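You operate a simulated robot arm through the tools that you are given. There is no shell and no other tool.

The job below is to be done with a simulated robot arm. You get a single attempt, and the scene is never put back.

JOB
Sand the filler ridge off the filled joint, then brush the dust away.
Fine: yellow sanding block and brush go back. Set down upright: block brush. What is to be rubbed or washed off counts as gone when no trace of it is left.

Only the result counts: the job must be done as asked and must still hold three seconds after the hand-in. Knocking over, shifting, dropping, spilling or breaking anything else fails it.

ROBOT AND FRAMES
A 7-joint arm with a two-finger parallel gripper, fixed in place. Base frame: the origin is at the foot of the arm, x ahead of it, y to its left, z up. Readings come in m, rad, newtons and seconds.
With the tool pointing down near the work surface it reaches from about 0.34 to 0.78 m from the base axis. Its first joint turns from -2.897 to 2.897 rad. Payload 3.91 kg.
The TCP is the grasp point between the finger pads, 0.03 m short of the fingertips. In the tool frame z runs along the fingers and y along their closing line. Largest opening 0.11 m; finger width 0.02, thickness 0.01; the body of the gripper, 0.048 by 0.112 m, starts 0.055 m behind the TCP.
Orientation is told as [roll, pitch, yaw] about the base's x, y, z axes, in that order, counted from this pose: with the fingers straight down and closing along the base's y, the tool's x points along the base's -x, its y along +y and its z along -z.

CONTROLS
- The arm moves only by the tool jog_arm. Its argument "motion" is a list of rows, each a list of 3 entries, a list of its own where there are three numbers: the turn, a rotation vector about the base's x, y, z in units of 6 degrees (1.0 is 6 degrees), then the shift along the base's x, y, z in units of 50 mm (1.0 is 50 mm), then the finger opening in cm, from 0 to 11. In form: [[[wx, wy, wz], [tx, ty, tz], hand], ...]. A call has 1 to 20 rows; each row shifts and turns the commanded pose from where the row before left it. A call with a number of a shift or a turn outside -1 to 1 is refused whole. Each row takes 0.2 s and may step no farther than 0.05 m and 0.15 rad from the row before; otherwise, or with a gripper value out of range, the whole call is refused. Where a pose cannot be reached the arm comes as near as it can. A force on the tool above 40 N (or 10 N above the force at the start of the call, whichever is more), or a blocked arm, ends the call early, and 0.2 s more pass. Each finger travels about 0.153 m/s and halts on what it meets, pressing with about 23 N; the grip force reading is that of the motor and also rises with nothing between the fingers. The clock runs only during rows and for 0.2 s after the last one: add rows that do not move to give the fingers time. The reply holds the time, the measured pose of the TCP, the force on the tool along the base axes, the opening and the grip force, in the units named above and with some noise, with the torque about the TCP (base axes, N m) and any sound that the robot's microphone picked up.
- Cameras (640 x 400 px; columns grow to the right, rows downward): "scene" is fixed at [0.2154, -0.4958, 1.6021]; the picture's right is [0.82, -0.58, 0.00], its down [-0.40, -0.56, -0.73] and it looks along [0.42, 0.60, -0.68] (base axes); focal length 354 px, centre (320, 200). "wrist" rides on the gripper at [0.077, 0.007, -0.114] in the tool frame; the picture's right is [-0.09, 1.00, 0.00], its down [-0.80, -0.07, -0.59] and it looks along [-0.59, -0.05, 0.80] (tool axes); focal length 270 px, centre (320, 200). There is no depth. A picture from a camera that has moved, and an enlarged one, comes with that camera's place and axes in the base frame and with its lens. The place of the scene camera against the robot may be out by one fixed shift of up to 0.018 m in any direction.
- grab_frame(camera): a new picture of that camera. No time passes.
- raise_lower(by): slides the trunk up (or, below 0, down) by that many m; the arm rides with it, the base frame stays. It gives what a move gives, with no picture.
- close_up(camera, box): a new picture of the part [left, top, right, bottom] of that camera's present view, enlarged. No time passes.
- hand_in(): hands the job in; it is judged then, once.

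Places have to be worked out from the pictures, the camera data and where the tool is seen. Open the gripper and draw the arm clear of the work before you hand the job in, unless the task says otherwise.

The tools are called after "Request:" as a command line: name --argument value ..., lists and objects as JSON in quotes. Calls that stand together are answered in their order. jog_arm: Moves the arm, as the interface text tells. Its arguments: {"type":"object","properties":{"motion":{"type":"array","items":{"type":"array"}}},"required":["motion"]} The other tools are called the same way: raise_lower (by) slides the trunk up or down; grab_frame (camera) takes a picture; close_up (camera, box) takes an enlarged picture of a part of a camera's view; hand_in () hands the job in.

At the start:

```text
time_s: 0.0
position: [0.3933, 0.1969, 1.1857]
orientation: [0.001, -0.001, 0.0]
contact_force: [0.1, -0.6, 0.5]
moment: [0.0, 0.01, 0.02]
finger_gap: 0.1099
finger_force: 0.0
trunk travel left (down, up): [-0.575, 0.035]
```

scene: 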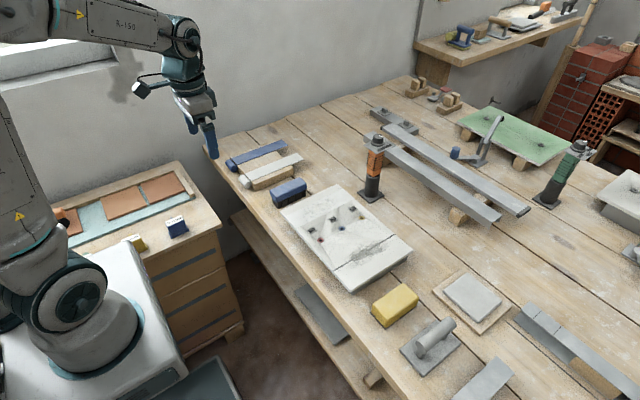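
wrist: 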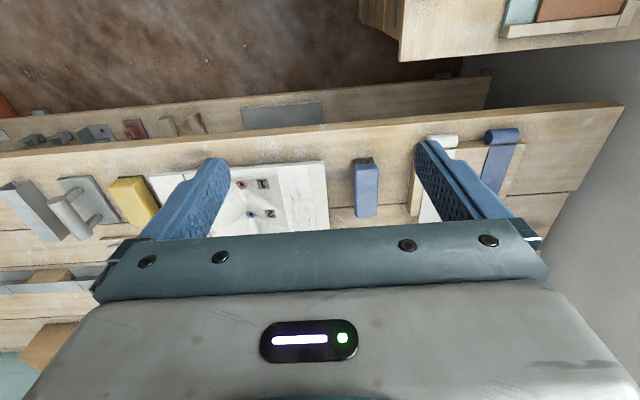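

I'll start by looking closely at the work area: the board with the filled joint, the yellow block, and the brushes at the left.

Request:
close_up --camera "scene" --box '[200, 120, 440, 270]'

Request:
close_up --camera "scene" --box '[260, 170, 420, 270]'

Request:
close_up --camera "scene" --box '[340, 240, 540, 400]'

Request:
close_up --camera "wrist" --box '[100, 120, 420, 320]'

```text
2.67 times, centred on (320, 195) of scene
camera zoom: at [0.2154, -0.4958, 1.6021], right [0.82, -0.58, 0.0], down [-0.4, -0.56, -0.73], along [0.42, 0.6, -0.68], focal length 943 px, centre (320, 213)
```

zoom: 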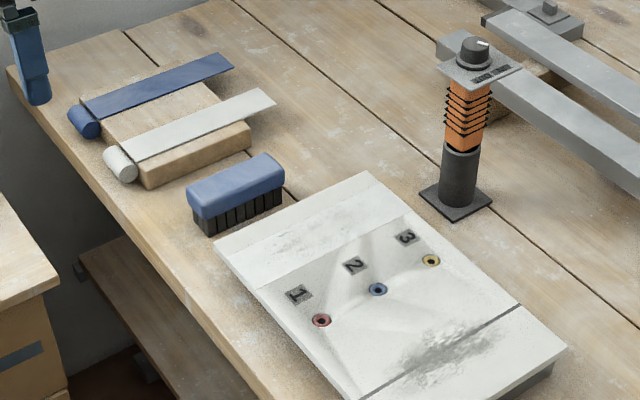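

```text
4.00 times, centred on (340, 220) of scene
camera zoom: at [0.2154, -0.4958, 1.6021], right [0.82, -0.58, 0.0], down [-0.4, -0.56, -0.73], along [0.42, 0.6, -0.68], focal length 1414 px, centre (240, 120)
```

zoom: 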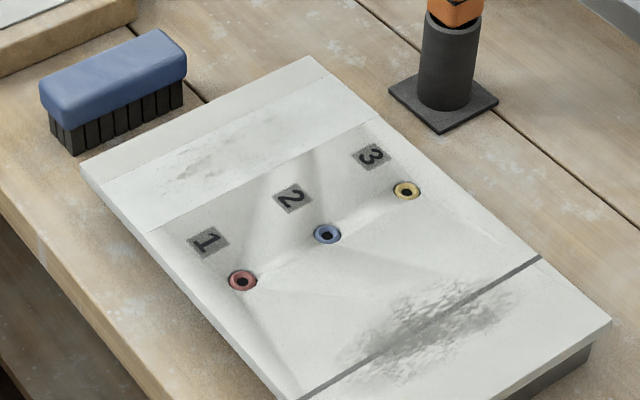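

```text
2.50 times, centred on (440, 320) of scene
camera zoom: at [0.2154, -0.4958, 1.6021], right [0.82, -0.58, 0.0], down [-0.4, -0.56, -0.73], along [0.42, 0.6, -0.68], focal length 884 px, centre (20, -100)
```

zoom: 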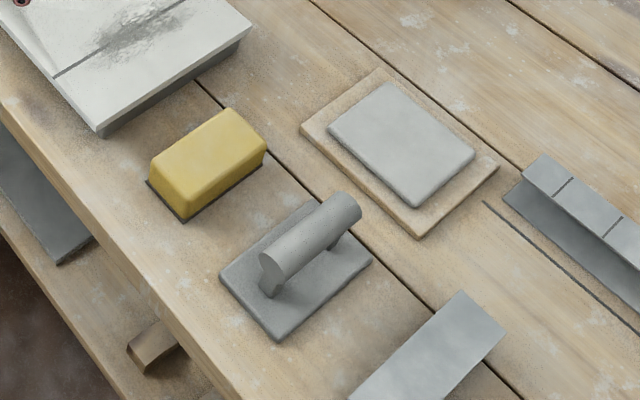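

```text
2.00 times, centred on (260, 220) of wrist
camera zoom: at [0.3175, 0.2041, 1.3003], right [0.09, 1.0, 0.0], down [0.8, -0.07, 0.59], along [0.59, -0.05, -0.8], focal length 541 px, centre (440, 160)
```

zoom: 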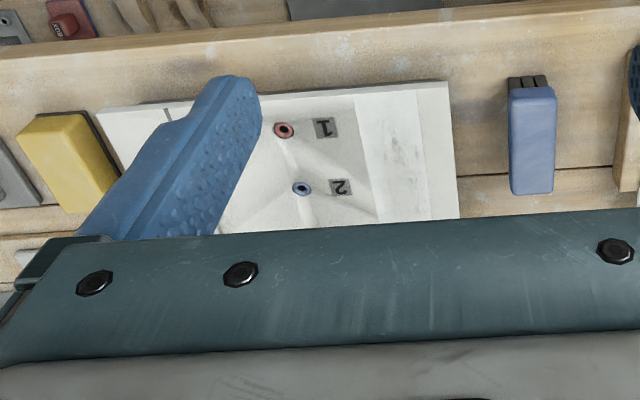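

The yellow block sits near (0.63, -0.23) and the brush near (0.63, 0.27). The board spans roughly x 0.56–0.79 and y -0.125–0.225, with a rough patch on a joint near y≈-0.055. I'll move the wrist camera over the board at a safe height to look closer.

Request:
jog_arm --motion '[[[0, 0, 0], [0.357, -0.823, 0], 11], [[0, 0, 0], [0.357, -0.823, 0], 11], [[0, 0, 0], [0.357, -0.823, 0], 11], [[0, 0, 0], [0.357, -0.823, 0], 11], [[0, 0, 0], [0.357, -0.823, 0], 11], [[0, 0, 0], [0.357, -0.823, 0], 11], [[0, 0, 0], [0, 0, 0], 11]]'

```text
time_s: 1.6
position: [0.5001, -0.0499, 1.1883]
orientation: [0.0, 0.0, -0.002]
contact_force: [-0.6, 0.0, 0.0]
moment: [0.02, 0.01, 0.02]
finger_gap: 0.1098
finger_force: 0.1
trunk travel left (down, up): [-0.575, 0.035]
```

The arm is at (0.50, -0.05, 1.19). I'll look from here.

Request:
grab_frame --camera "wrist"

Request:
close_up --camera "wrist" --box '[200, 80, 440, 230]'

Request:
grab_frame --camera "scene"

```text
taken
camera wrist: at [0.4241, -0.0438, 1.3027], right [0.09, 1.0, 0.0], down [0.8, -0.07, 0.59], along [0.59, -0.05, -0.8], focal length 270 px, centre (320, 200)
```

wrist: 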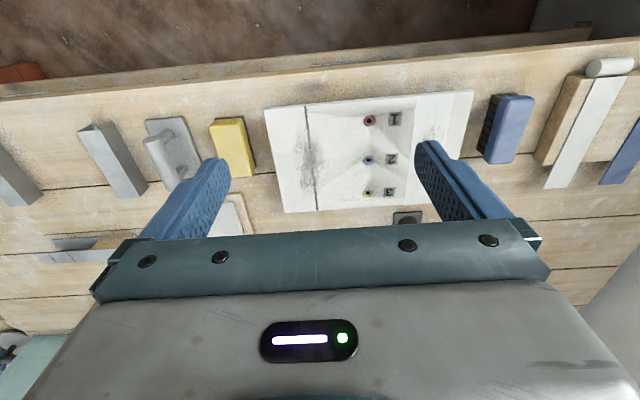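

```text
2.67 times, centred on (320, 155) of wrist
camera zoom: at [0.4241, -0.0438, 1.3027], right [0.09, 1.0, 0.0], down [0.8, -0.07, 0.59], along [0.59, -0.05, -0.8], focal length 721 px, centre (320, 320)
```

zoom: 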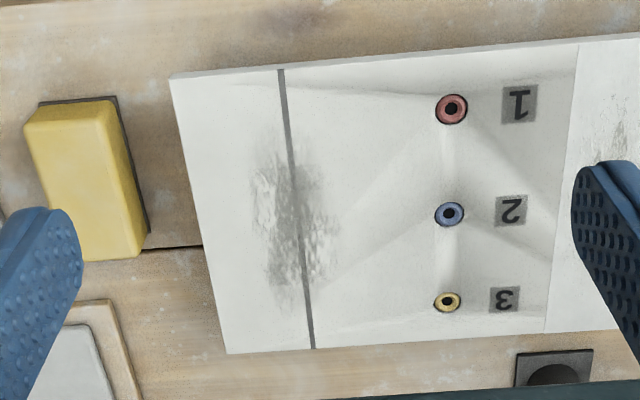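

```text
taken
```

scene: 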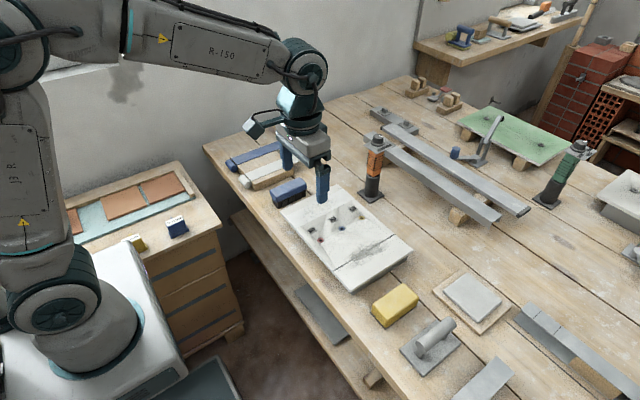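

The rough grey patch straddles the joint line. I'll check the two small objects on the side cabinet, the left strip of the board, and the other tools, so I don't pick a wrong item.

Request:
close_up --camera "scene" --box '[50, 170, 210, 270]'

Request:
close_up --camera "wrist" --box '[400, 50, 640, 200]'

Request:
close_up --camera "scene" --box '[310, 210, 430, 285]'

Request:
close_up --camera "scene" --box '[400, 0, 640, 150]'

```text
4.00 times, centred on (130, 220) of scene
camera zoom: at [0.2154, -0.4958, 1.6021], right [0.82, -0.58, 0.0], down [-0.4, -0.56, -0.73], along [0.42, 0.6, -0.68], focal length 1414 px, centre (1080, 120)
```

zoom: 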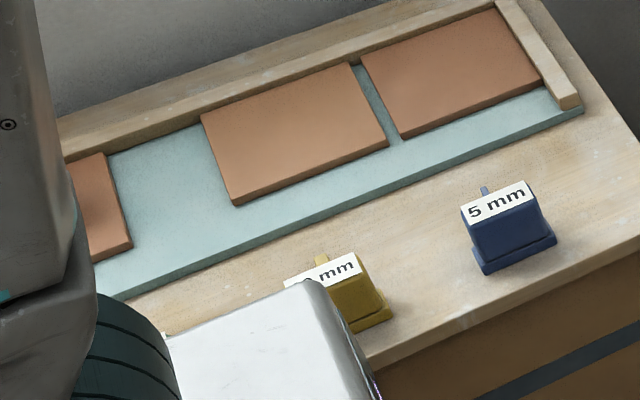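

```text
2.67 times, centred on (520, 125) of wrist
camera zoom: at [0.4241, -0.0438, 1.3027], right [0.09, 1.0, 0.0], down [0.8, -0.07, 0.59], along [0.59, -0.05, -0.8], focal length 721 px, centre (-213, 400)
```

zoom: 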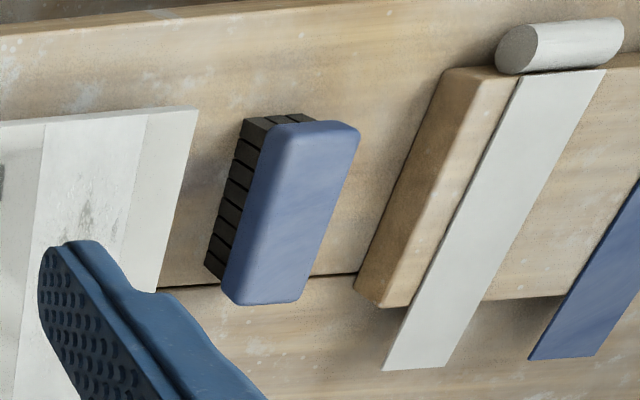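

```text
5.33 times, centred on (370, 248) of scene
camera zoom: at [0.2154, -0.4958, 1.6021], right [0.82, -0.58, 0.0], down [-0.4, -0.56, -0.73], along [0.42, 0.6, -0.68], focal length 1886 px, centre (53, -53)
```

zoom: 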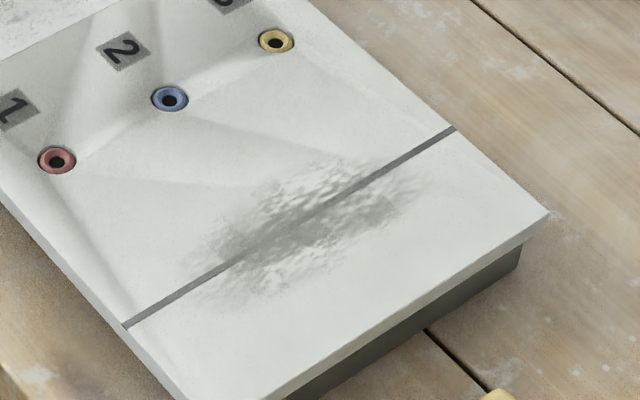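

```text
2.67 times, centred on (520, 75) of scene
camera zoom: at [0.2154, -0.4958, 1.6021], right [0.82, -0.58, 0.0], down [-0.4, -0.56, -0.73], along [0.42, 0.6, -0.68], focal length 943 px, centre (-213, 533)
```

zoom: 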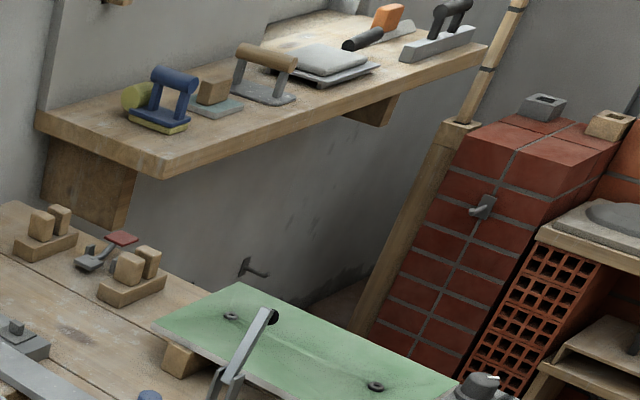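

The objects on the cabinet are spacers, so the yellow block on the bench is the one I need. Two places on the board could count as the joint, so I'll go lower for a close look at both ends, starting with the left strip.

Request:
jog_arm --motion '[[[0, 0, 0], [0.0, 0.9, -0.4], 11], [[0, 0, 0], [0.0, 0.9, -0.4], 11], [[0, 0, 0], [0.0, 0.9, -0.4], 11], [[0, 0, 0], [0.0, 0.9, -0.4], 11], [[0, 0, 0], [0.0, 0.9, -0.4], 11], [[0, 0, 0], [0.2, 0, -0.9], 11], [[0, 0, 0], [0, 0, 0], 11]]'

```text
time_s: 3.2
position: [0.5119, 0.1749, 1.0436]
orientation: [0.002, -0.001, 0.001]
contact_force: [0.2, 0.7, 0.0]
moment: [-0.01, 0.04, -0.02]
finger_gap: 0.1103
finger_force: 0.0
trunk travel left (down, up): [-0.575, 0.035]
```

The arm is at (0.512, 0.175, 1.044), still well above everything. I'll take a frame and an enlarged one of the left strip and brush.

Request:
grab_frame --camera "wrist"

Request:
close_up --camera "wrist" --box '[220, 50, 460, 200]'

```text
taken
camera wrist: at [0.4347, 0.1808, 1.1583], right [0.09, 1.0, 0.0], down [0.8, -0.07, 0.59], along [0.59, -0.05, -0.8], focal length 270 px, centre (320, 200)
```

wrist: 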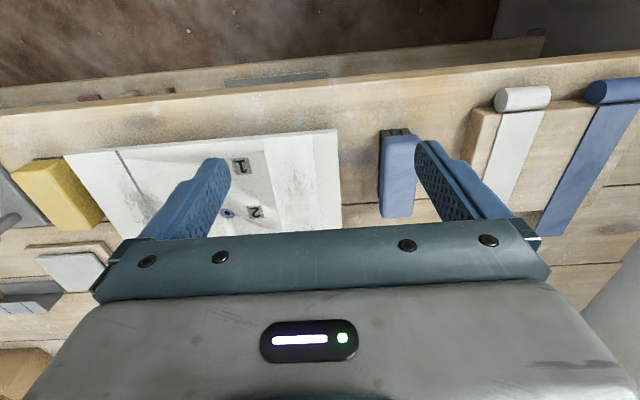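

```text
2.67 times, centred on (340, 125) of wrist
camera zoom: at [0.4347, 0.1808, 1.1583], right [0.09, 1.0, 0.0], down [0.8, -0.07, 0.59], along [0.59, -0.05, -0.8], focal length 721 px, centre (267, 400)
```

zoom: 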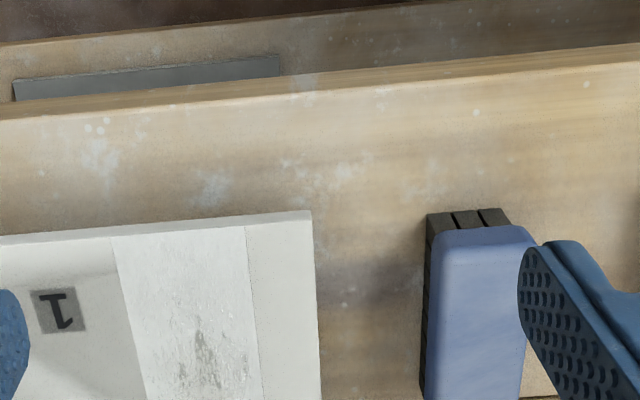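

The left strip has a lighter smooth band with a faint texture in it. I'll get closer so I can judge which end carries the ridge.

Request:
jog_arm --motion '[[[0, 0, 0], [0.8, 0.05, -0.5], 11], [[0, 0, 0], [0.8, 0.05, -0.5], 11], [[0, 0, 0], [0.8, 0.05, -0.5], 11], [[0, 0, 0], [0, 0, 0], 11]]'

Request:
grab_frame --camera "wrist"

Request:
close_up --camera "wrist" --box '[200, 60, 440, 210]'

```text
time_s: 4.2
position: [0.6297, 0.1846, 0.963]
orientation: [-0.001, 0.0, 0.001]
contact_force: [0.2, -0.9, 0.4]
moment: [0.01, 0.01, -0.02]
finger_gap: 0.11
finger_force: 0.0
trunk travel left (down, up): [-0.575, 0.035]
```

```text
taken
camera wrist: at [0.5531, 0.1909, 1.0773], right [0.09, 1.0, 0.0], down [0.8, -0.07, 0.59], along [0.59, -0.05, -0.8], focal length 270 px, centre (320, 200)
```

wrist: 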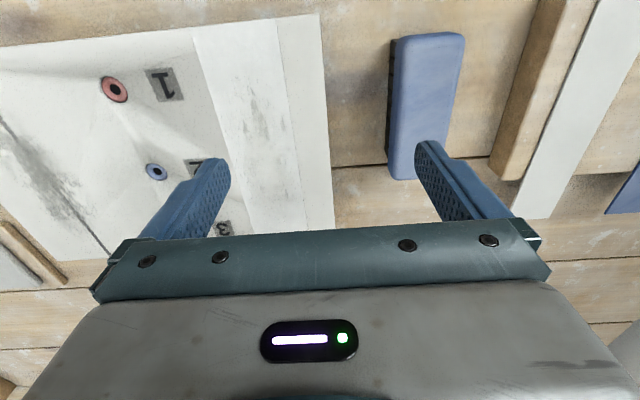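

```text
2.67 times, centred on (320, 135) of wrist
camera zoom: at [0.5531, 0.1909, 1.0773], right [0.09, 1.0, 0.0], down [0.8, -0.07, 0.59], along [0.59, -0.05, -0.8], focal length 721 px, centre (320, 373)
```

zoom: 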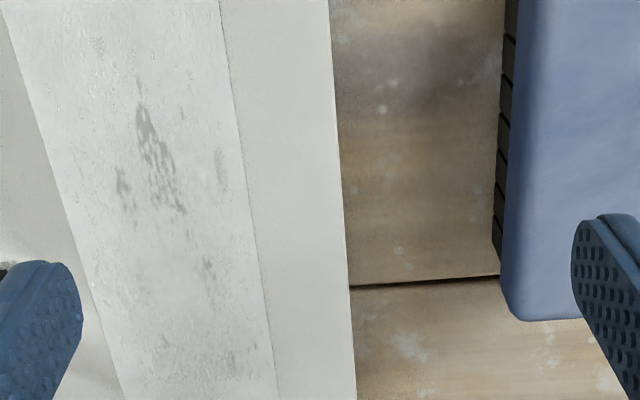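

The left band is a rough, plaster-textured strip with distinct edges. Next I'll look at the right joint from the same distance to compare.

Request:
jog_arm --motion '[[[0, 0, 0], [0, -0.95, 0], 11], [[0, 0, 0], [0, -0.95, 0], 11], [[0, 0, 0], [0, -0.95, 0], 11], [[0, 0, 0], [0, -0.95, 0], 11], [[0, 0, 0], [0, -0.95, 0], 11], [[0, 0, 0], [0, 0, 0], 11]]'

Request:
grab_frame --camera "wrist"

Request:
close_up --camera "wrist" --box '[200, 60, 440, 210]'

```text
time_s: 5.6
position: [0.6334, -0.054, 0.965]
orientation: [0.0, 0.002, 0.002]
contact_force: [1.1, -0.1, -0.1]
moment: [-0.01, 0.02, 0.03]
finger_gap: 0.11
finger_force: 0.0
trunk travel left (down, up): [-0.575, 0.035]
```

```text
taken
camera wrist: at [0.556, -0.0475, 1.0788], right [0.09, 1.0, 0.0], down [0.8, -0.07, 0.59], along [0.59, -0.05, -0.8], focal length 270 px, centre (320, 200)
```

wrist: 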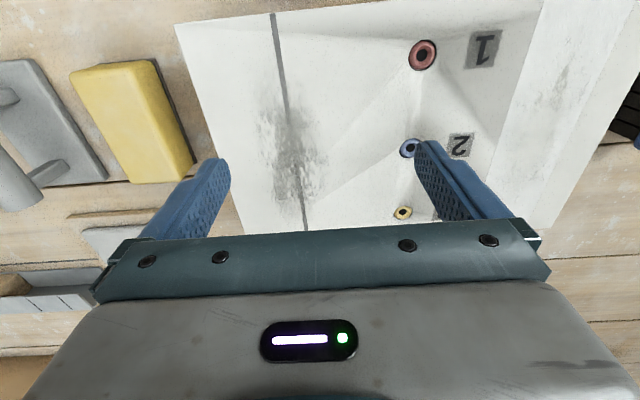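

```text
2.67 times, centred on (320, 135) of wrist
camera zoom: at [0.556, -0.0475, 1.0788], right [0.09, 1.0, 0.0], down [0.8, -0.07, 0.59], along [0.59, -0.05, -0.8], focal length 721 px, centre (320, 373)
```

zoom: 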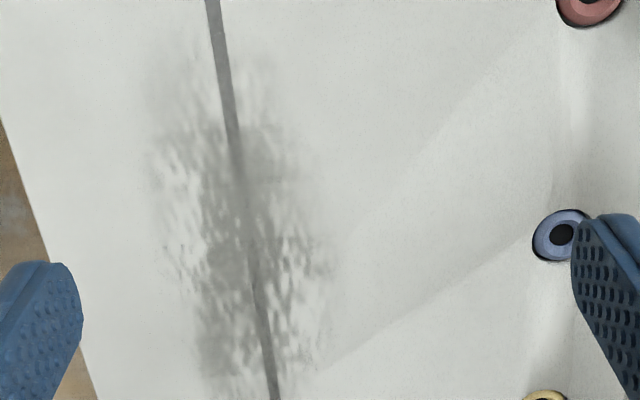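

The grey textured patch lies right across the dark joint line, at about x 0.59–0.74 and y -0.115 to -0.05, with the board top near z≈0.856. That patch must be the filler ridge. Next I'll move over the yellow block and look at it from two heights to locate it precisely.

Request:
jog_arm --motion '[[[0, 0, 0], [-0.25, -0.93, 0], 11], [[0, 0, 0], [-0.25, -0.93, 0], 11], [[0, 0, 0], [-0.25, -0.93, 0], 11], [[0, 0, 0], [-0.25, -0.93, 0], 11], [[0, 0, 0], [0, 0, 0], 11]]'

Request:
grab_frame --camera "wrist"

Request:
close_up --camera "wrist" --box '[200, 60, 440, 210]'

```text
time_s: 6.8
position: [0.5812, -0.2391, 0.9655]
orientation: [-0.002, 0.0, 0.001]
contact_force: [0.8, -0.5, 0.1]
moment: [-0.02, 0.0, -0.02]
finger_gap: 0.1101
finger_force: 0.1
trunk travel left (down, up): [-0.575, 0.035]
```

```text
taken
camera wrist: at [0.5049, -0.2323, 1.0796], right [0.09, 1.0, 0.0], down [0.8, -0.07, 0.59], along [0.59, -0.05, -0.8], focal length 270 px, centre (320, 200)
```

wrist: 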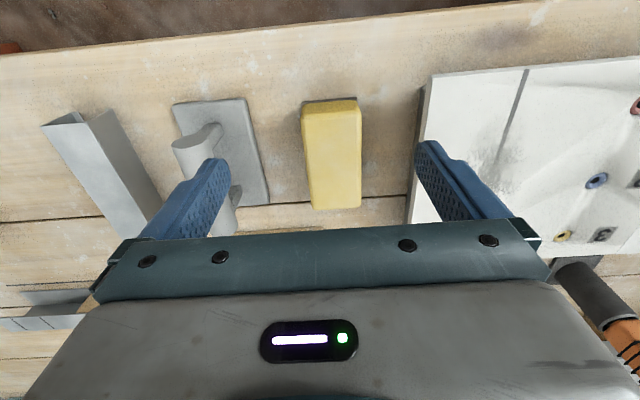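

```text
2.67 times, centred on (320, 135) of wrist
camera zoom: at [0.5049, -0.2323, 1.0796], right [0.09, 1.0, 0.0], down [0.8, -0.07, 0.59], along [0.59, -0.05, -0.8], focal length 721 px, centre (320, 373)
```

zoom: 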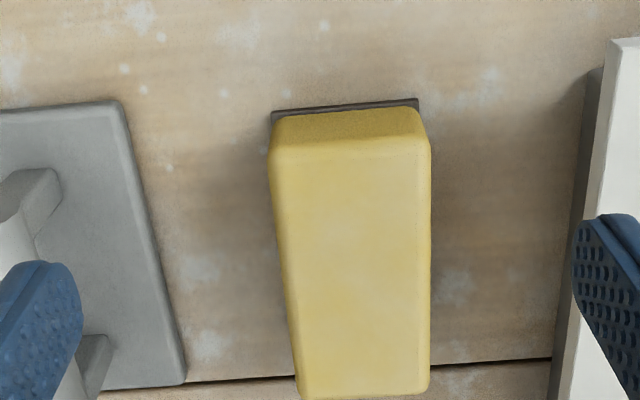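

The block is aligned close to the x axis, with its front edge clearly visible. I'll shift sideways by 0.12 m for a stereo view to pin down its height and position.

Request:
jog_arm --motion '[[[0, 0, 0], [0, 0.8, 0], 11], [[0, 0, 0], [0, 0.8, 0], 11], [[0, 0, 0], [0, 0.8, 0], 11], [[0, 0, 0], [0, 0, 0], 11]]'

Request:
close_up --camera "wrist" --box '[140, 60, 380, 210]'

Request:
grab_frame --camera "wrist"

```text
time_s: 7.8
position: [0.581, -0.1179, 0.9648]
orientation: [0.0, 0.001, -0.002]
contact_force: [-0.6, -0.8, 0.0]
moment: [0.0, -0.05, 0.02]
finger_gap: 0.1101
finger_force: 0.1
trunk travel left (down, up): [-0.575, 0.035]
```

```text
2.67 times, centred on (260, 135) of wrist
camera zoom: at [0.5062, -0.1122, 1.0795], right [0.09, 1.0, 0.0], down [0.8, -0.07, 0.59], along [0.59, -0.05, -0.8], focal length 721 px, centre (480, 373)
```

zoom: 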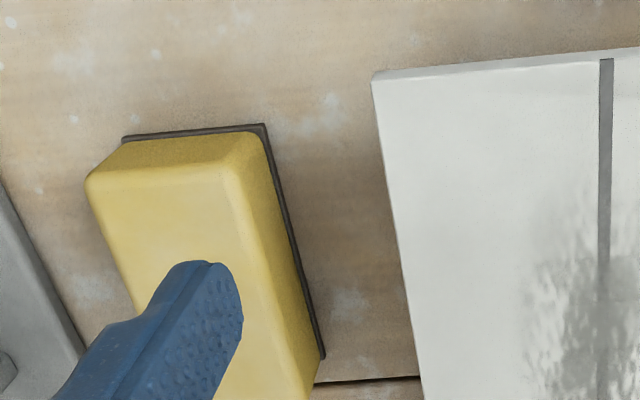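

```text
taken
camera wrist: at [0.5062, -0.1122, 1.0795], right [0.09, 1.0, 0.0], down [0.8, -0.07, 0.59], along [0.59, -0.05, -0.8], focal length 270 px, centre (320, 200)
```

wrist: 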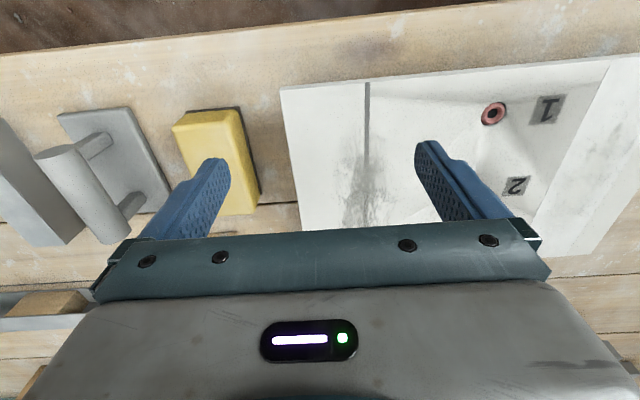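

The stereo views give a block centre near (0.638, -0.230), a width of about 0.055, a top near z≈0.842, a table near z≈0.797 and a board top near z≈0.85. I'll move above the block with a 9 cm opening and check alignment before descending.

Request:
jog_arm --motion '[[[0, 0, 0], [0.38, -0.747, -0.3], 9], [[0, 0, 0], [0.38, -0.747, -0.3], 9], [[0, 0, 0], [0.38, -0.747, -0.3], 9], [[0, 0, 0], [0, 0, 0], 9], [[0, 0, 0], [0, 0, 0], 9]]'

Request:
grab_frame --camera "wrist"

Request:
close_up --camera "scene" --box '[310, 210, 470, 360]'

```text
time_s: 9.0
position: [0.6372, -0.2321, 0.9181]
orientation: [0.0, -0.001, 0.0]
contact_force: [-0.9, -0.5, 0.2]
moment: [0.0, -0.02, -0.02]
finger_gap: 0.0901
finger_force: 0.0
trunk travel left (down, up): [-0.575, 0.035]
```

```text
taken
camera wrist: at [0.5607, -0.2251, 1.0321], right [0.09, 1.0, 0.0], down [0.8, -0.07, 0.59], along [0.59, -0.05, -0.8], focal length 270 px, centre (320, 200)
```

wrist: 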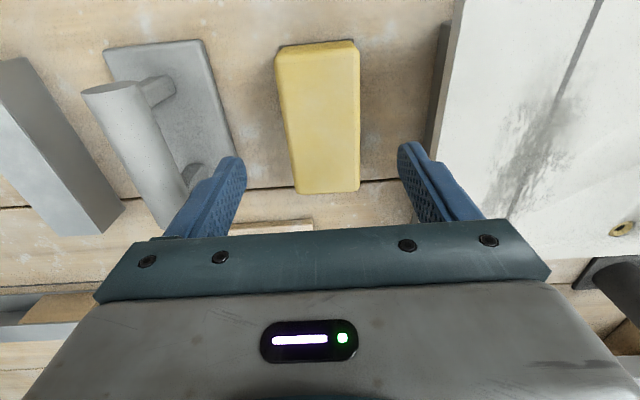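

```text
2.67 times, centred on (390, 285) of scene
camera zoom: at [0.2154, -0.4958, 1.6021], right [0.82, -0.58, 0.0], down [-0.4, -0.56, -0.73], along [0.42, 0.6, -0.68], focal length 943 px, centre (133, -27)
```

zoom: 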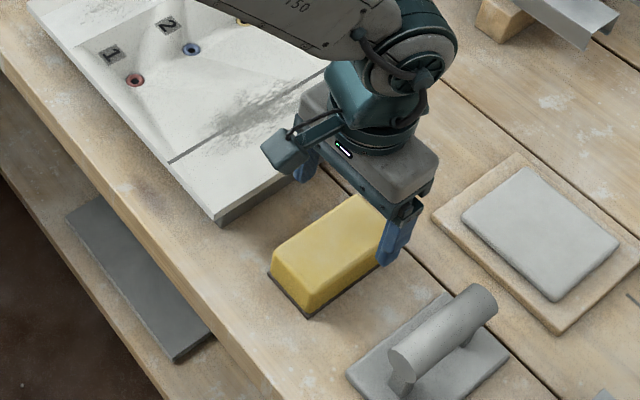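

The block is centred between the open fingers, with its centre computed at (0.641, -0.230). I'll descend to TCP z≈0.842, so the fingertips end about 1.5 cm above the table, and then close.

Request:
jog_arm --motion '[[[0, 0, 0], [0.05, 0.04, -0.5], 9], [[0, 0, 0], [0, 0, -0.5], 9], [[0, 0, 0], [0, 0, -0.5], 9], [[0, 0, 0], [0, 0, 0], 9]]'

Request:
grab_frame --camera "wrist"

Request:
close_up --camera "scene" --box '[340, 250, 460, 350]'

```text
time_s: 10.0
position: [0.6387, -0.2287, 0.8445]
orientation: [0.0, 0.0, 0.0]
contact_force: [-0.8, -0.8, 0.7]
moment: [-0.05, -0.01, 0.01]
finger_gap: 0.0901
finger_force: 0.1
trunk travel left (down, up): [-0.575, 0.035]
```

```text
taken
camera wrist: at [0.5628, -0.2223, 0.959], right [0.09, 1.0, 0.0], down [0.8, -0.07, 0.59], along [0.59, -0.05, -0.8], focal length 270 px, centre (320, 200)
```

wrist: 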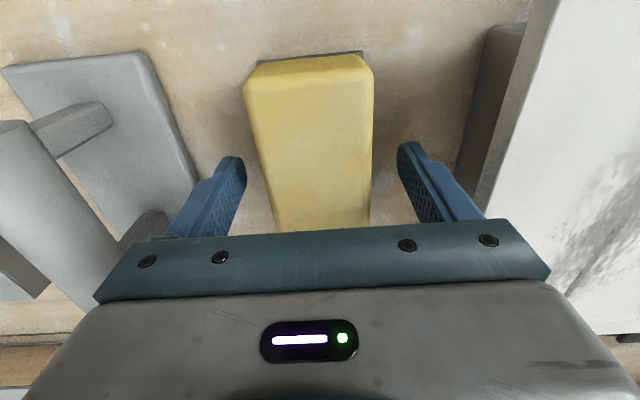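

```text
4.00 times, centred on (400, 300) of scene
camera zoom: at [0.2154, -0.4958, 1.6021], right [0.82, -0.58, 0.0], down [-0.4, -0.56, -0.73], along [0.42, 0.6, -0.68], focal length 1414 px, centre (0, -200)
```

zoom: 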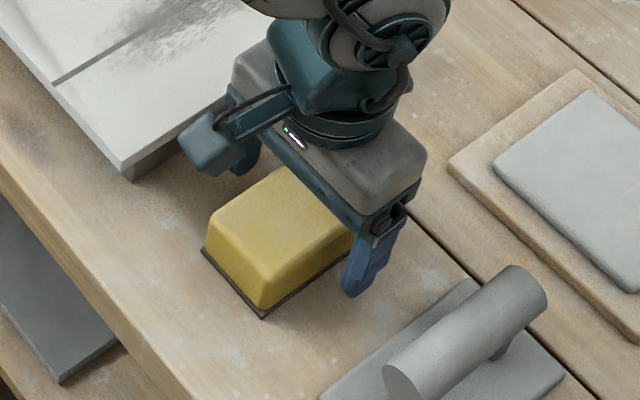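

The fingers straddle the block evenly and the force is nil. I'll lower another 4 mm and close gently onto the yellow body.

Request:
jog_arm --motion '[[[0, 0, 0], [0, 0, -0.08], 9], [[0, 0, 0], [0, 0, 0], 7], [[0, 0, 0], [0, 0, 0], 5.5], [[0, 0, 0], [0, 0, 0], 4.5], [[0, 0, 0], [0, 0, 0], 4], [[0, 0, 0], [0, 0, 0], 4]]'

```text
time_s: 11.4
position: [0.6399, -0.2302, 0.8426]
orientation: [0.0, 0.0, -0.002]
contact_force: [0.6, 0.4, 0.2]
moment: [0.02, -0.08, 0.02]
finger_gap: 0.0556
finger_force: 22.3
trunk travel left (down, up): [-0.575, 0.035]
```

The fingers hold the block with a gap of 0.0556 m and a grip of 22 N. I'll lift it 8 cm straight up and check that it stays held.

Request:
jog_arm --motion '[[[0, 0, 0], [0, 0, 0.4], 4], [[0, 0, 0], [0, 0, 0.6], 4], [[0, 0, 0], [0, 0, 0.6], 4], [[0, 0, 0], [0, 0, 0], 4]]'

Request:
grab_frame --camera "wrist"

Request:
close_up --camera "scene" --box '[310, 200, 470, 350]'

```text
time_s: 12.4
position: [0.6369, -0.2313, 0.9201]
orientation: [0.001, 0.0, -0.001]
contact_force: [0.2, 0.7, -1.3]
moment: [0.0, 0.01, 0.01]
finger_gap: 0.0558
finger_force: 23.0
trunk travel left (down, up): [-0.575, 0.035]
```

```text
taken
camera wrist: at [0.5608, -0.2235, 1.0337], right [0.09, 1.0, 0.0], down [0.8, -0.07, 0.59], along [0.59, -0.05, -0.8], focal length 270 px, centre (320, 200)
```

wrist: 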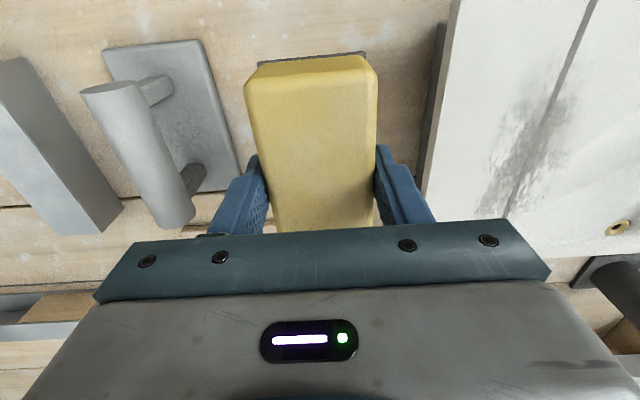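

```text
2.67 times, centred on (390, 275) of scene
camera zoom: at [0.2154, -0.4958, 1.6021], right [0.82, -0.58, 0.0], down [-0.4, -0.56, -0.73], along [0.42, 0.6, -0.68], focal length 943 px, centre (133, 0)
```

zoom: 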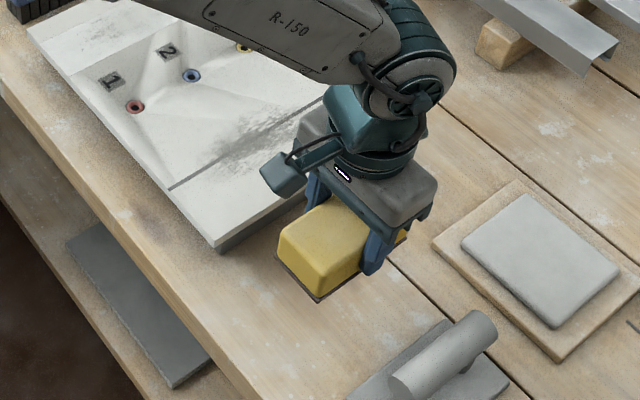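

The block is held firmly and stays level. I'll move it over the ridge centre at about (0.665, -0.077), then start lowering toward the board surface.

Request:
jog_arm --motion '[[[0, 0, 0], [0.125, 0.765, 0], 4], [[0, 0, 0], [0.125, 0.765, 0], 4], [[0, 0, 0], [0.125, 0.765, 0], 4], [[0, 0, 0], [0.125, 0.765, 0], 4], [[0, 0, 0], [0, 0, -0.2], 4], [[0, 0, 0], [0, 0, 0], 4]]'

Request:
grab_frame --camera "wrist"

Request:
close_up --camera "scene" --box '[290, 180, 450, 300]'

```text
time_s: 13.8
position: [0.6666, -0.0768, 0.9121]
orientation: [0.0, 0.002, 0.0]
contact_force: [-0.2, -0.7, -1.1]
moment: [0.01, 0.0, -0.02]
finger_gap: 0.0559
finger_force: 23.3
trunk travel left (down, up): [-0.575, 0.035]
```

```text
taken
camera wrist: at [0.5897, -0.0706, 1.0272], right [0.09, 1.0, 0.0], down [0.8, -0.07, 0.59], along [0.59, -0.05, -0.8], focal length 270 px, centre (320, 200)
```

wrist: 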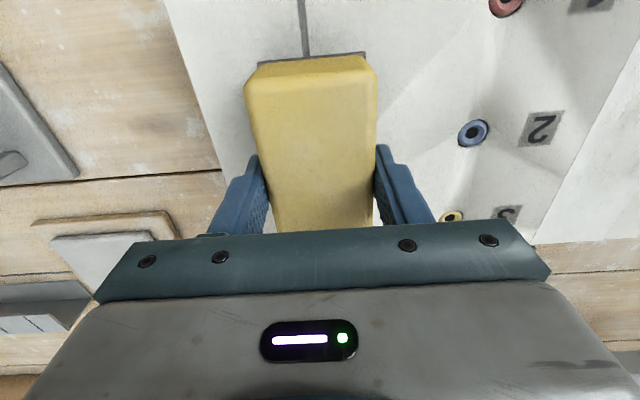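

```text
3.33 times, centred on (370, 240) of scene
camera zoom: at [0.2154, -0.4958, 1.6021], right [0.82, -0.58, 0.0], down [-0.4, -0.56, -0.73], along [0.42, 0.6, -0.68], focal length 1179 px, centre (153, 67)
```

zoom: 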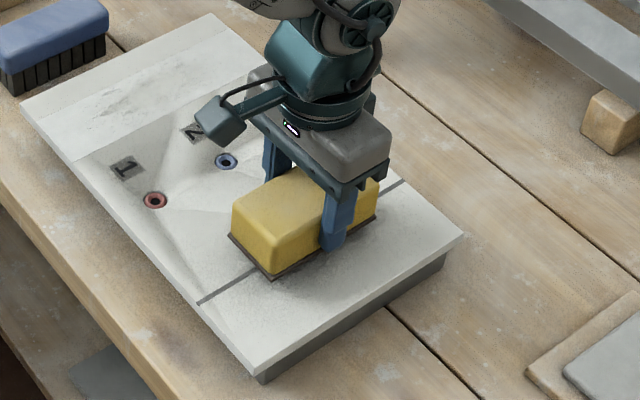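

The block now covers the ridge and follows the joint direction. I'll lower in small steps to find contact.

Request:
jog_arm --motion '[[[0, 0, 0], [0, 0, -0.1], 4], [[0, 0, 0], [0, 0, -0.06], 4], [[0, 0, 0], [0, 0, 0], 4]]'

```text
time_s: 14.6
position: [0.6658, -0.0779, 0.9042]
orientation: [-0.001, 0.001, 0.003]
contact_force: [0.2, -0.2, -1.1]
moment: [0.04, -0.01, 0.0]
finger_gap: 0.0555
finger_force: 23.0
trunk travel left (down, up): [-0.575, 0.035]
```

No contact yet at z≈0.903. I'll continue down in 2 mm steps.

Request:
jog_arm --motion '[[[0, 0, 0], [0, 0, -0.04], 4], [[0, 0, 0], [0, 0, -0.04], 4], [[0, 0, 0], [0, 0, 0], 4]]'

```text
time_s: 15.4
position: [0.6655, -0.0789, 0.9001]
orientation: [0.0, 0.001, 0.0]
contact_force: [0.7, 0.0, -3.2]
moment: [0.02, 0.02, -0.04]
finger_gap: 0.0559
finger_force: 23.0
trunk travel left (down, up): [-0.575, 0.035]
```

The z force changed slightly. I'll hold still and read again before going further.

Request:
jog_arm --motion '[[[0, 0, 0], [0, 0, 0], 4]]'

Request:
jog_arm --motion '[[[0, 0, 0], [0, 0, -0.03], 4], [[0, 0, 0], [0, 0, 0], 4]]'

```text
time_s: 15.8
position: [0.6663, -0.0784, 0.9002]
orientation: [0.0, 0.0, 0.001]
contact_force: [-0.2, 0.0, -1.4]
moment: [-0.01, 0.03, -0.01]
finger_gap: 0.0555
finger_force: 23.1
trunk travel left (down, up): [-0.575, 0.035]
```

```text
time_s: 16.4
position: [0.6669, -0.0806, 0.899]
orientation: [0.0, -0.001, 0.0]
contact_force: [-0.2, -0.1, -0.7]
moment: [0.0, -0.02, 0.03]
finger_gap: 0.0557
finger_force: 23.5
trunk travel left (down, up): [-0.575, 0.035]
```

Still hanging free at z≈0.898, so I'll keep lowering in 1.5 mm steps.

Request:
jog_arm --motion '[[[0, 0, 0], [0, 0, -0.03], 4], [[0, 0, 0], [0, 0, 0], 4]]'

Request:
jog_arm --motion '[[[0, 0, 0], [0, 0, -0.03], 4], [[0, 0, 0], [0, 0, 0], 4]]'

Request:
jog_arm --motion '[[[0, 0, 0], [0, 0, -0.03], 4], [[0, 0, 0], [0, 0, 0], 4]]'

```text
time_s: 17.0
position: [0.6658, -0.0784, 0.8996]
orientation: [-0.001, -0.001, 0.001]
contact_force: [1.9, -0.6, 8.9]
moment: [0.05, 0.5, 0.02]
finger_gap: 0.0558
finger_force: 22.6
trunk travel left (down, up): [-0.575, 0.035]
```

```text
time_s: 17.6
position: [0.6646, -0.0774, 0.8996]
orientation: [-0.001, -0.005, 0.0]
contact_force: [2.7, -0.5, 22.1]
moment: [-0.01, -0.04, 0.02]
finger_gap: 0.0559
finger_force: 23.3
trunk travel left (down, up): [-0.575, 0.035]
```

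```text
time_s: 18.2
position: [0.665, -0.0779, 0.8958]
orientation: [0.0, 0.0, 0.001]
contact_force: [3.1, -2.0, 21.9]
moment: [-0.07, -0.11, 0.02]
finger_gap: 0.056
finger_force: 23.5
trunk travel left (down, up): [-0.575, 0.035]
```

Contact is found: about 9 N, then it saturates near 22 N, which suggests the block slid up slightly in the grip. I'll back off 1.5 mm to a lighter press before stroking.

Request:
jog_arm --motion '[[[0, 0, 0], [0, 0, 0.03], 4], [[0, 0, 0], [0, 0, 0], 4]]'

```text
time_s: 18.8
position: [0.6642, -0.0786, 0.8961]
orientation: [-0.001, -0.001, -0.001]
contact_force: [4.0, -3.4, 12.5]
moment: [-0.08, -0.61, -0.1]
finger_gap: 0.0557
finger_force: 23.4
trunk travel left (down, up): [-0.575, 0.035]
```

The press is about 12 N. I'll do a first set of strokes along the joint, ±4 cm, and watch the readings.

Request:
jog_arm --motion '[[[0, 0, 0], [-0.4, 0, 0], 4], [[0, 0, 0], [-0.4, 0, 0], 4], [[0, 0, 0], [0.4, 0, 0], 4], [[0, 0, 0], [0.4, 0, 0], 4], [[0, 0, 0], [0.4, 0, 0], 4], [[0, 0, 0], [0.4, 0, 0], 4], [[0, 0, 0], [-0.4, 0, 0], 4], [[0, 0, 0], [-0.4, 0, 0], 4], [[0, 0, 0], [0, 0, 0], 4]]'

Request:
close_up --camera "scene" --box '[290, 180, 450, 300]'

Request:
grab_frame --camera "wrist"

```text
time_s: 20.8
position: [0.6658, -0.0778, 0.8973]
orientation: [0.0, -0.001, -0.001]
contact_force: [-0.1, -0.2, -2.6]
moment: [-0.01, 0.04, 0.0]
finger_gap: 0.0558
finger_force: 22.6
trunk travel left (down, up): [-0.575, 0.035]
```

```text
3.33 times, centred on (370, 240) of scene
camera zoom: at [0.2154, -0.4958, 1.6021], right [0.82, -0.58, 0.0], down [-0.4, -0.56, -0.73], along [0.42, 0.6, -0.68], focal length 1179 px, centre (153, 67)
```

zoom: 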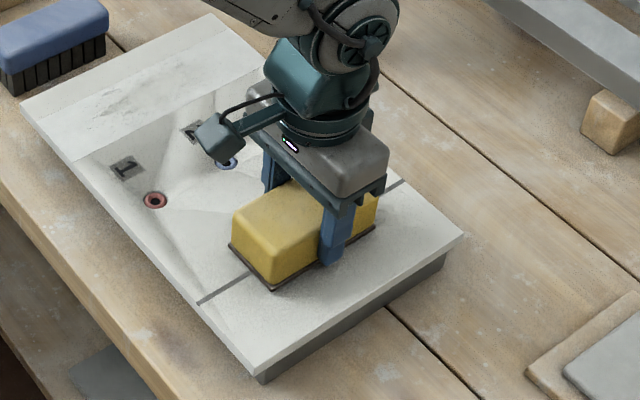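

```text
taken
camera wrist: at [0.5888, -0.0721, 1.0124], right [0.09, 1.0, 0.0], down [0.8, -0.07, 0.59], along [0.59, -0.05, -0.8], focal length 270 px, centre (320, 200)
```

wrist: 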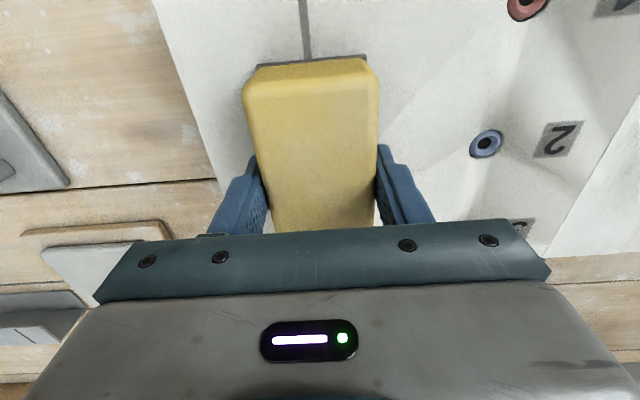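

The press faded during the strokes, so the block probably settled in the grip. I'll lift and shift aside to see what effect the strokes had on the ridge.

Request:
jog_arm --motion '[[[0, 0, 0], [0, 0, 0.6], 4], [[0, 0, 0], [0, -0.8, 0.2], 4], [[0, 0, 0], [0, -0.8, 0], 4], [[0, 0, 0], [0, 0, 0], 4]]'

Request:
grab_frame --camera "wrist"

Request:
close_up --camera "scene" --box '[290, 180, 450, 300]'

```text
time_s: 21.8
position: [0.6656, -0.1611, 0.9396]
orientation: [0.001, 0.0, -0.002]
contact_force: [-0.4, 0.1, -1.3]
moment: [0.01, 0.0, -0.02]
finger_gap: 0.0562
finger_force: 22.9
trunk travel left (down, up): [-0.575, 0.035]
```

```text
taken
camera wrist: at [0.5888, -0.1531, 1.0536], right [0.09, 1.0, 0.0], down [0.8, -0.07, 0.59], along [0.59, -0.05, -0.8], focal length 270 px, centre (320, 200)
```

wrist: 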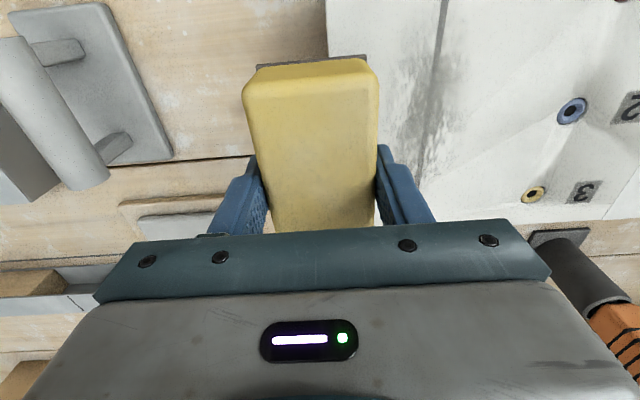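

```text
3.33 times, centred on (370, 240) of scene
camera zoom: at [0.2154, -0.4958, 1.6021], right [0.82, -0.58, 0.0], down [-0.4, -0.56, -0.73], along [0.42, 0.6, -0.68], focal length 1179 px, centre (153, 67)
```

zoom: 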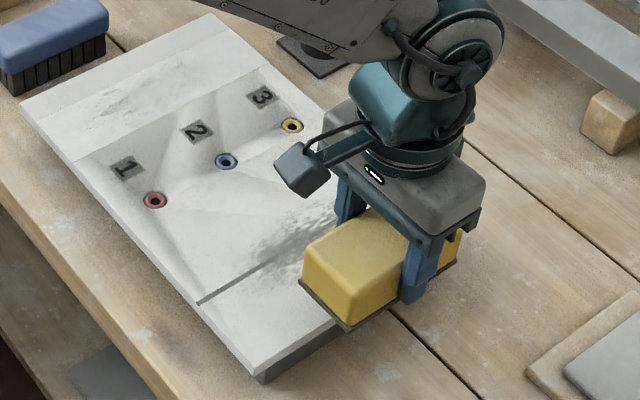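

The ridge is still largely there; I'll zoom in to compare it with the earlier look.

Request:
close_up --camera "wrist" --box '[370, 20, 530, 220]'

Request:
close_up --camera "scene" --box '[330, 220, 410, 280]'

```text
2.00 times, centred on (450, 120) of wrist
camera zoom: at [0.5888, -0.1531, 1.0536], right [0.09, 1.0, 0.0], down [0.8, -0.07, 0.59], along [0.59, -0.05, -0.8], focal length 541 px, centre (60, 360)
```

zoom: 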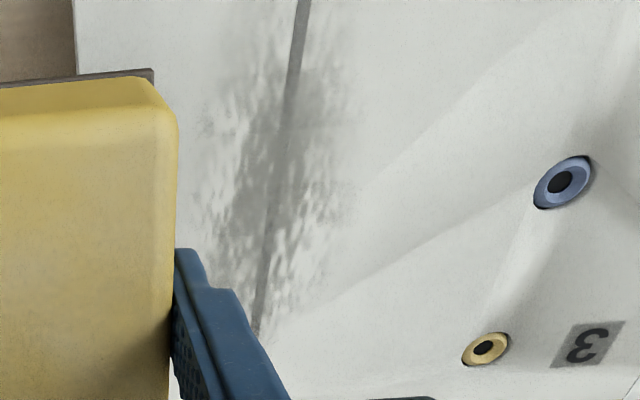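

```text
6.67 times, centred on (370, 250) of scene
camera zoom: at [0.2154, -0.4958, 1.6021], right [0.82, -0.58, 0.0], down [-0.4, -0.56, -0.73], along [0.42, 0.6, -0.68], focal length 2358 px, centre (-13, -133)
```

zoom: 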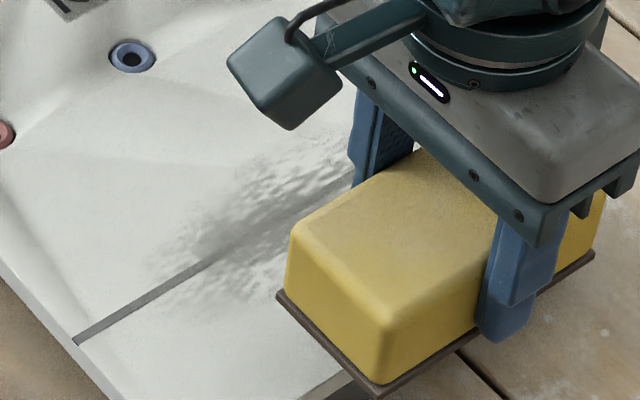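

The patch looks slightly fainter but is still there, so more strokes with steady light pressure are needed. I'll return over the ridge and find contact again.

Request:
jog_arm --motion '[[[0, 0, 0], [0, 0.8, 0], 4], [[0, 0, 0], [0, 0.8, 0], 4], [[0, 0, 0], [0, 0, -0.5], 4], [[0, 0, 0], [0, 0, -0.28], 4], [[0, 0, 0], [0, 0, 0], 4]]'

Request:
jog_arm --motion '[[[0, 0, 0], [0, 0, -0.03], 4], [[0, 0, 0], [0, 0, 0], 4]]'

Request:
jog_arm --motion '[[[0, 0, 0], [0, 0, -0.02], 4], [[0, 0, 0], [0, 0, 0], 4]]'

```text
time_s: 23.0
position: [0.6661, -0.0788, 0.8983]
orientation: [0.0, 0.001, 0.0]
contact_force: [0.2, 0.2, -0.7]
moment: [-0.01, -0.02, -0.02]
finger_gap: 0.0559
finger_force: 22.7
trunk travel left (down, up): [-0.575, 0.035]
```

```text
time_s: 23.6
position: [0.6662, -0.0771, 0.8976]
orientation: [0.001, -0.001, -0.001]
contact_force: [-0.4, 0.0, -1.5]
moment: [-0.02, 0.01, 0.02]
finger_gap: 0.0557
finger_force: 23.0
trunk travel left (down, up): [-0.575, 0.035]
```

```text
time_s: 24.2
position: [0.6661, -0.078, 0.896]
orientation: [0.0, 0.002, -0.001]
contact_force: [0.9, 0.7, 3.7]
moment: [0.04, 0.17, 0.01]
finger_gap: 0.0556
finger_force: 22.8
trunk travel left (down, up): [-0.575, 0.035]
```

About 5 N of contact now. I'll lower another 0.5 mm and stroke along the joint with short strokes, checking force afterwards.

Request:
jog_arm --motion '[[[0, 0, 0], [0, 0, -0.01], 4], [[0, 0, 0], [-0.3, 0, 0], 4], [[0, 0, 0], [-0.3, 0, 0], 4], [[0, 0, 0], [-0.2, 0, 0], 4], [[0, 0, 0], [0, 0, 0], 4]]'

Request:
jog_arm --motion '[[[0, 0, 0], [0.3, 0, 0], 4], [[0, 0, 0], [0.3, 0, 0], 4], [[0, 0, 0], [0.3, 0, 0], 4], [[0, 0, 0], [0.3, 0, 0], 4], [[0, 0, 0], [0.3, 0, 0], 4], [[0, 0, 0], [0.1, 0, 0], 4], [[0, 0, 0], [0, 0, 0], 4]]'

```text
time_s: 25.4
position: [0.6251, -0.0778, 0.8935]
orientation: [-0.001, -0.002, -0.001]
contact_force: [6.8, 0.1, 20.7]
moment: [-0.01, -0.09, -0.01]
finger_gap: 0.0559
finger_force: 23.3
trunk travel left (down, up): [-0.575, 0.035]
```

```text
time_s: 27.0
position: [0.7044, -0.0762, 0.893]
orientation: [-0.001, -0.001, -0.001]
contact_force: [-1.6, -1.4, 1.6]
moment: [0.0, -0.16, -0.02]
finger_gap: 0.0554
finger_force: 22.8
trunk travel left (down, up): [-0.575, 0.035]
```

Force varies along the stroke, about 21 N at x=0.625 versus under 3 N at x=0.704, so the path needs a slight slope. I'll calibrate by lowering at this end until the press is about 9 N.

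Request:
jog_arm --motion '[[[0, 0, 0], [0, 0, -0.02], 4], [[0, 0, 0], [0, 0, 0], 4]]'

Request:
jog_arm --motion '[[[0, 0, 0], [-0.3, 0, 0.005], 4], [[0, 0, 0], [-0.3, 0, 0.005], 4], [[0, 0, 0], [-0.2, 0, 0.005], 4], [[0, 0, 0], [0, 0, 0], 4]]'

Request:
jog_arm --motion '[[[0, 0, 0], [-0.3, 0, 0.005], 4], [[0, 0, 0], [-0.3, 0, 0.005], 4], [[0, 0, 0], [-0.2, 0, 0.005], 4], [[0, 0, 0], [0, 0, 0], 4]]'

```text
time_s: 27.6
position: [0.7056, -0.077, 0.8923]
orientation: [0.001, -0.002, 0.001]
contact_force: [-1.3, 1.0, 6.0]
moment: [0.02, 0.38, -0.04]
finger_gap: 0.0556
finger_force: 22.7
trunk travel left (down, up): [-0.575, 0.035]
```

```text
time_s: 28.6
position: [0.6653, -0.0769, 0.8945]
orientation: [0.002, 0.0, 0.002]
contact_force: [1.0, -1.1, -1.6]
moment: [0.0, -0.02, -0.01]
finger_gap: 0.0557
finger_force: 22.9
trunk travel left (down, up): [-0.575, 0.035]
```

```text
time_s: 29.6
position: [0.6251, -0.0784, 0.895]
orientation: [0.0, -0.002, 0.001]
contact_force: [-0.9, 0.3, -1.2]
moment: [0.0, 0.04, -0.02]
finger_gap: 0.056
finger_force: 23.3
trunk travel left (down, up): [-0.575, 0.035]
```

Contact was lost with that slope, so less is needed. I'll find contact again at this end in 1 mm steps.

Request:
jog_arm --motion '[[[0, 0, 0], [0, 0, -0.02], 4], [[0, 0, 0], [0, 0, 0], 4]]'

Request:
jog_arm --motion '[[[0, 0, 0], [0, 0, -0.01], 4], [[0, 0, 0], [0, 0, 0], 4]]'

Request:
close_up --camera "scene" --box '[300, 200, 420, 290]'

```text
time_s: 30.2
position: [0.6255, -0.0777, 0.8928]
orientation: [0.0, 0.001, 0.0]
contact_force: [-0.3, 0.1, -1.2]
moment: [0.0, 0.01, -0.03]
finger_gap: 0.0558
finger_force: 23.1
trunk travel left (down, up): [-0.575, 0.035]
```

```text
time_s: 30.8
position: [0.6251, -0.0771, 0.8932]
orientation: [0.0, -0.001, -0.001]
contact_force: [-1.0, -0.5, -1.0]
moment: [0.02, -0.02, -0.01]
finger_gap: 0.0558
finger_force: 22.9
trunk travel left (down, up): [-0.575, 0.035]
```

```text
4.44 times, centred on (360, 245) of scene
camera zoom: at [0.2154, -0.4958, 1.6021], right [0.82, -0.58, 0.0], down [-0.4, -0.56, -0.73], along [0.42, 0.6, -0.68], focal length 1572 px, centre (142, 0)
```

zoom: 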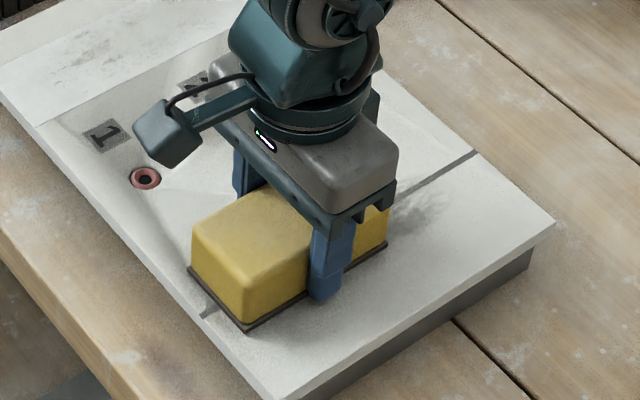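

The block looks flush and nearly touching. I'll continue lowering in 0.5–1 mm steps here.

Request:
jog_arm --motion '[[[0, 0, 0], [0, 0, -0.02], 4], [[0, 0, 0], [0, 0, 0], 4]]'

Request:
jog_arm --motion '[[[0, 0, 0], [0, 0, -0.02], 4], [[0, 0, 0], [0, 0, 0], 4]]'

```text
time_s: 31.4
position: [0.6256, -0.0779, 0.8928]
orientation: [0.001, -0.001, 0.0]
contact_force: [0.9, 1.1, 5.1]
moment: [0.08, 0.39, -0.07]
finger_gap: 0.0556
finger_force: 22.8
trunk travel left (down, up): [-0.575, 0.035]
```

```text
time_s: 32.0
position: [0.626, -0.0779, 0.8913]
orientation: [-0.001, -0.003, -0.001]
contact_force: [-0.2, 1.2, 14.6]
moment: [0.11, 0.67, -0.03]
finger_gap: 0.0556
finger_force: 23.3
trunk travel left (down, up): [-0.575, 0.035]
```

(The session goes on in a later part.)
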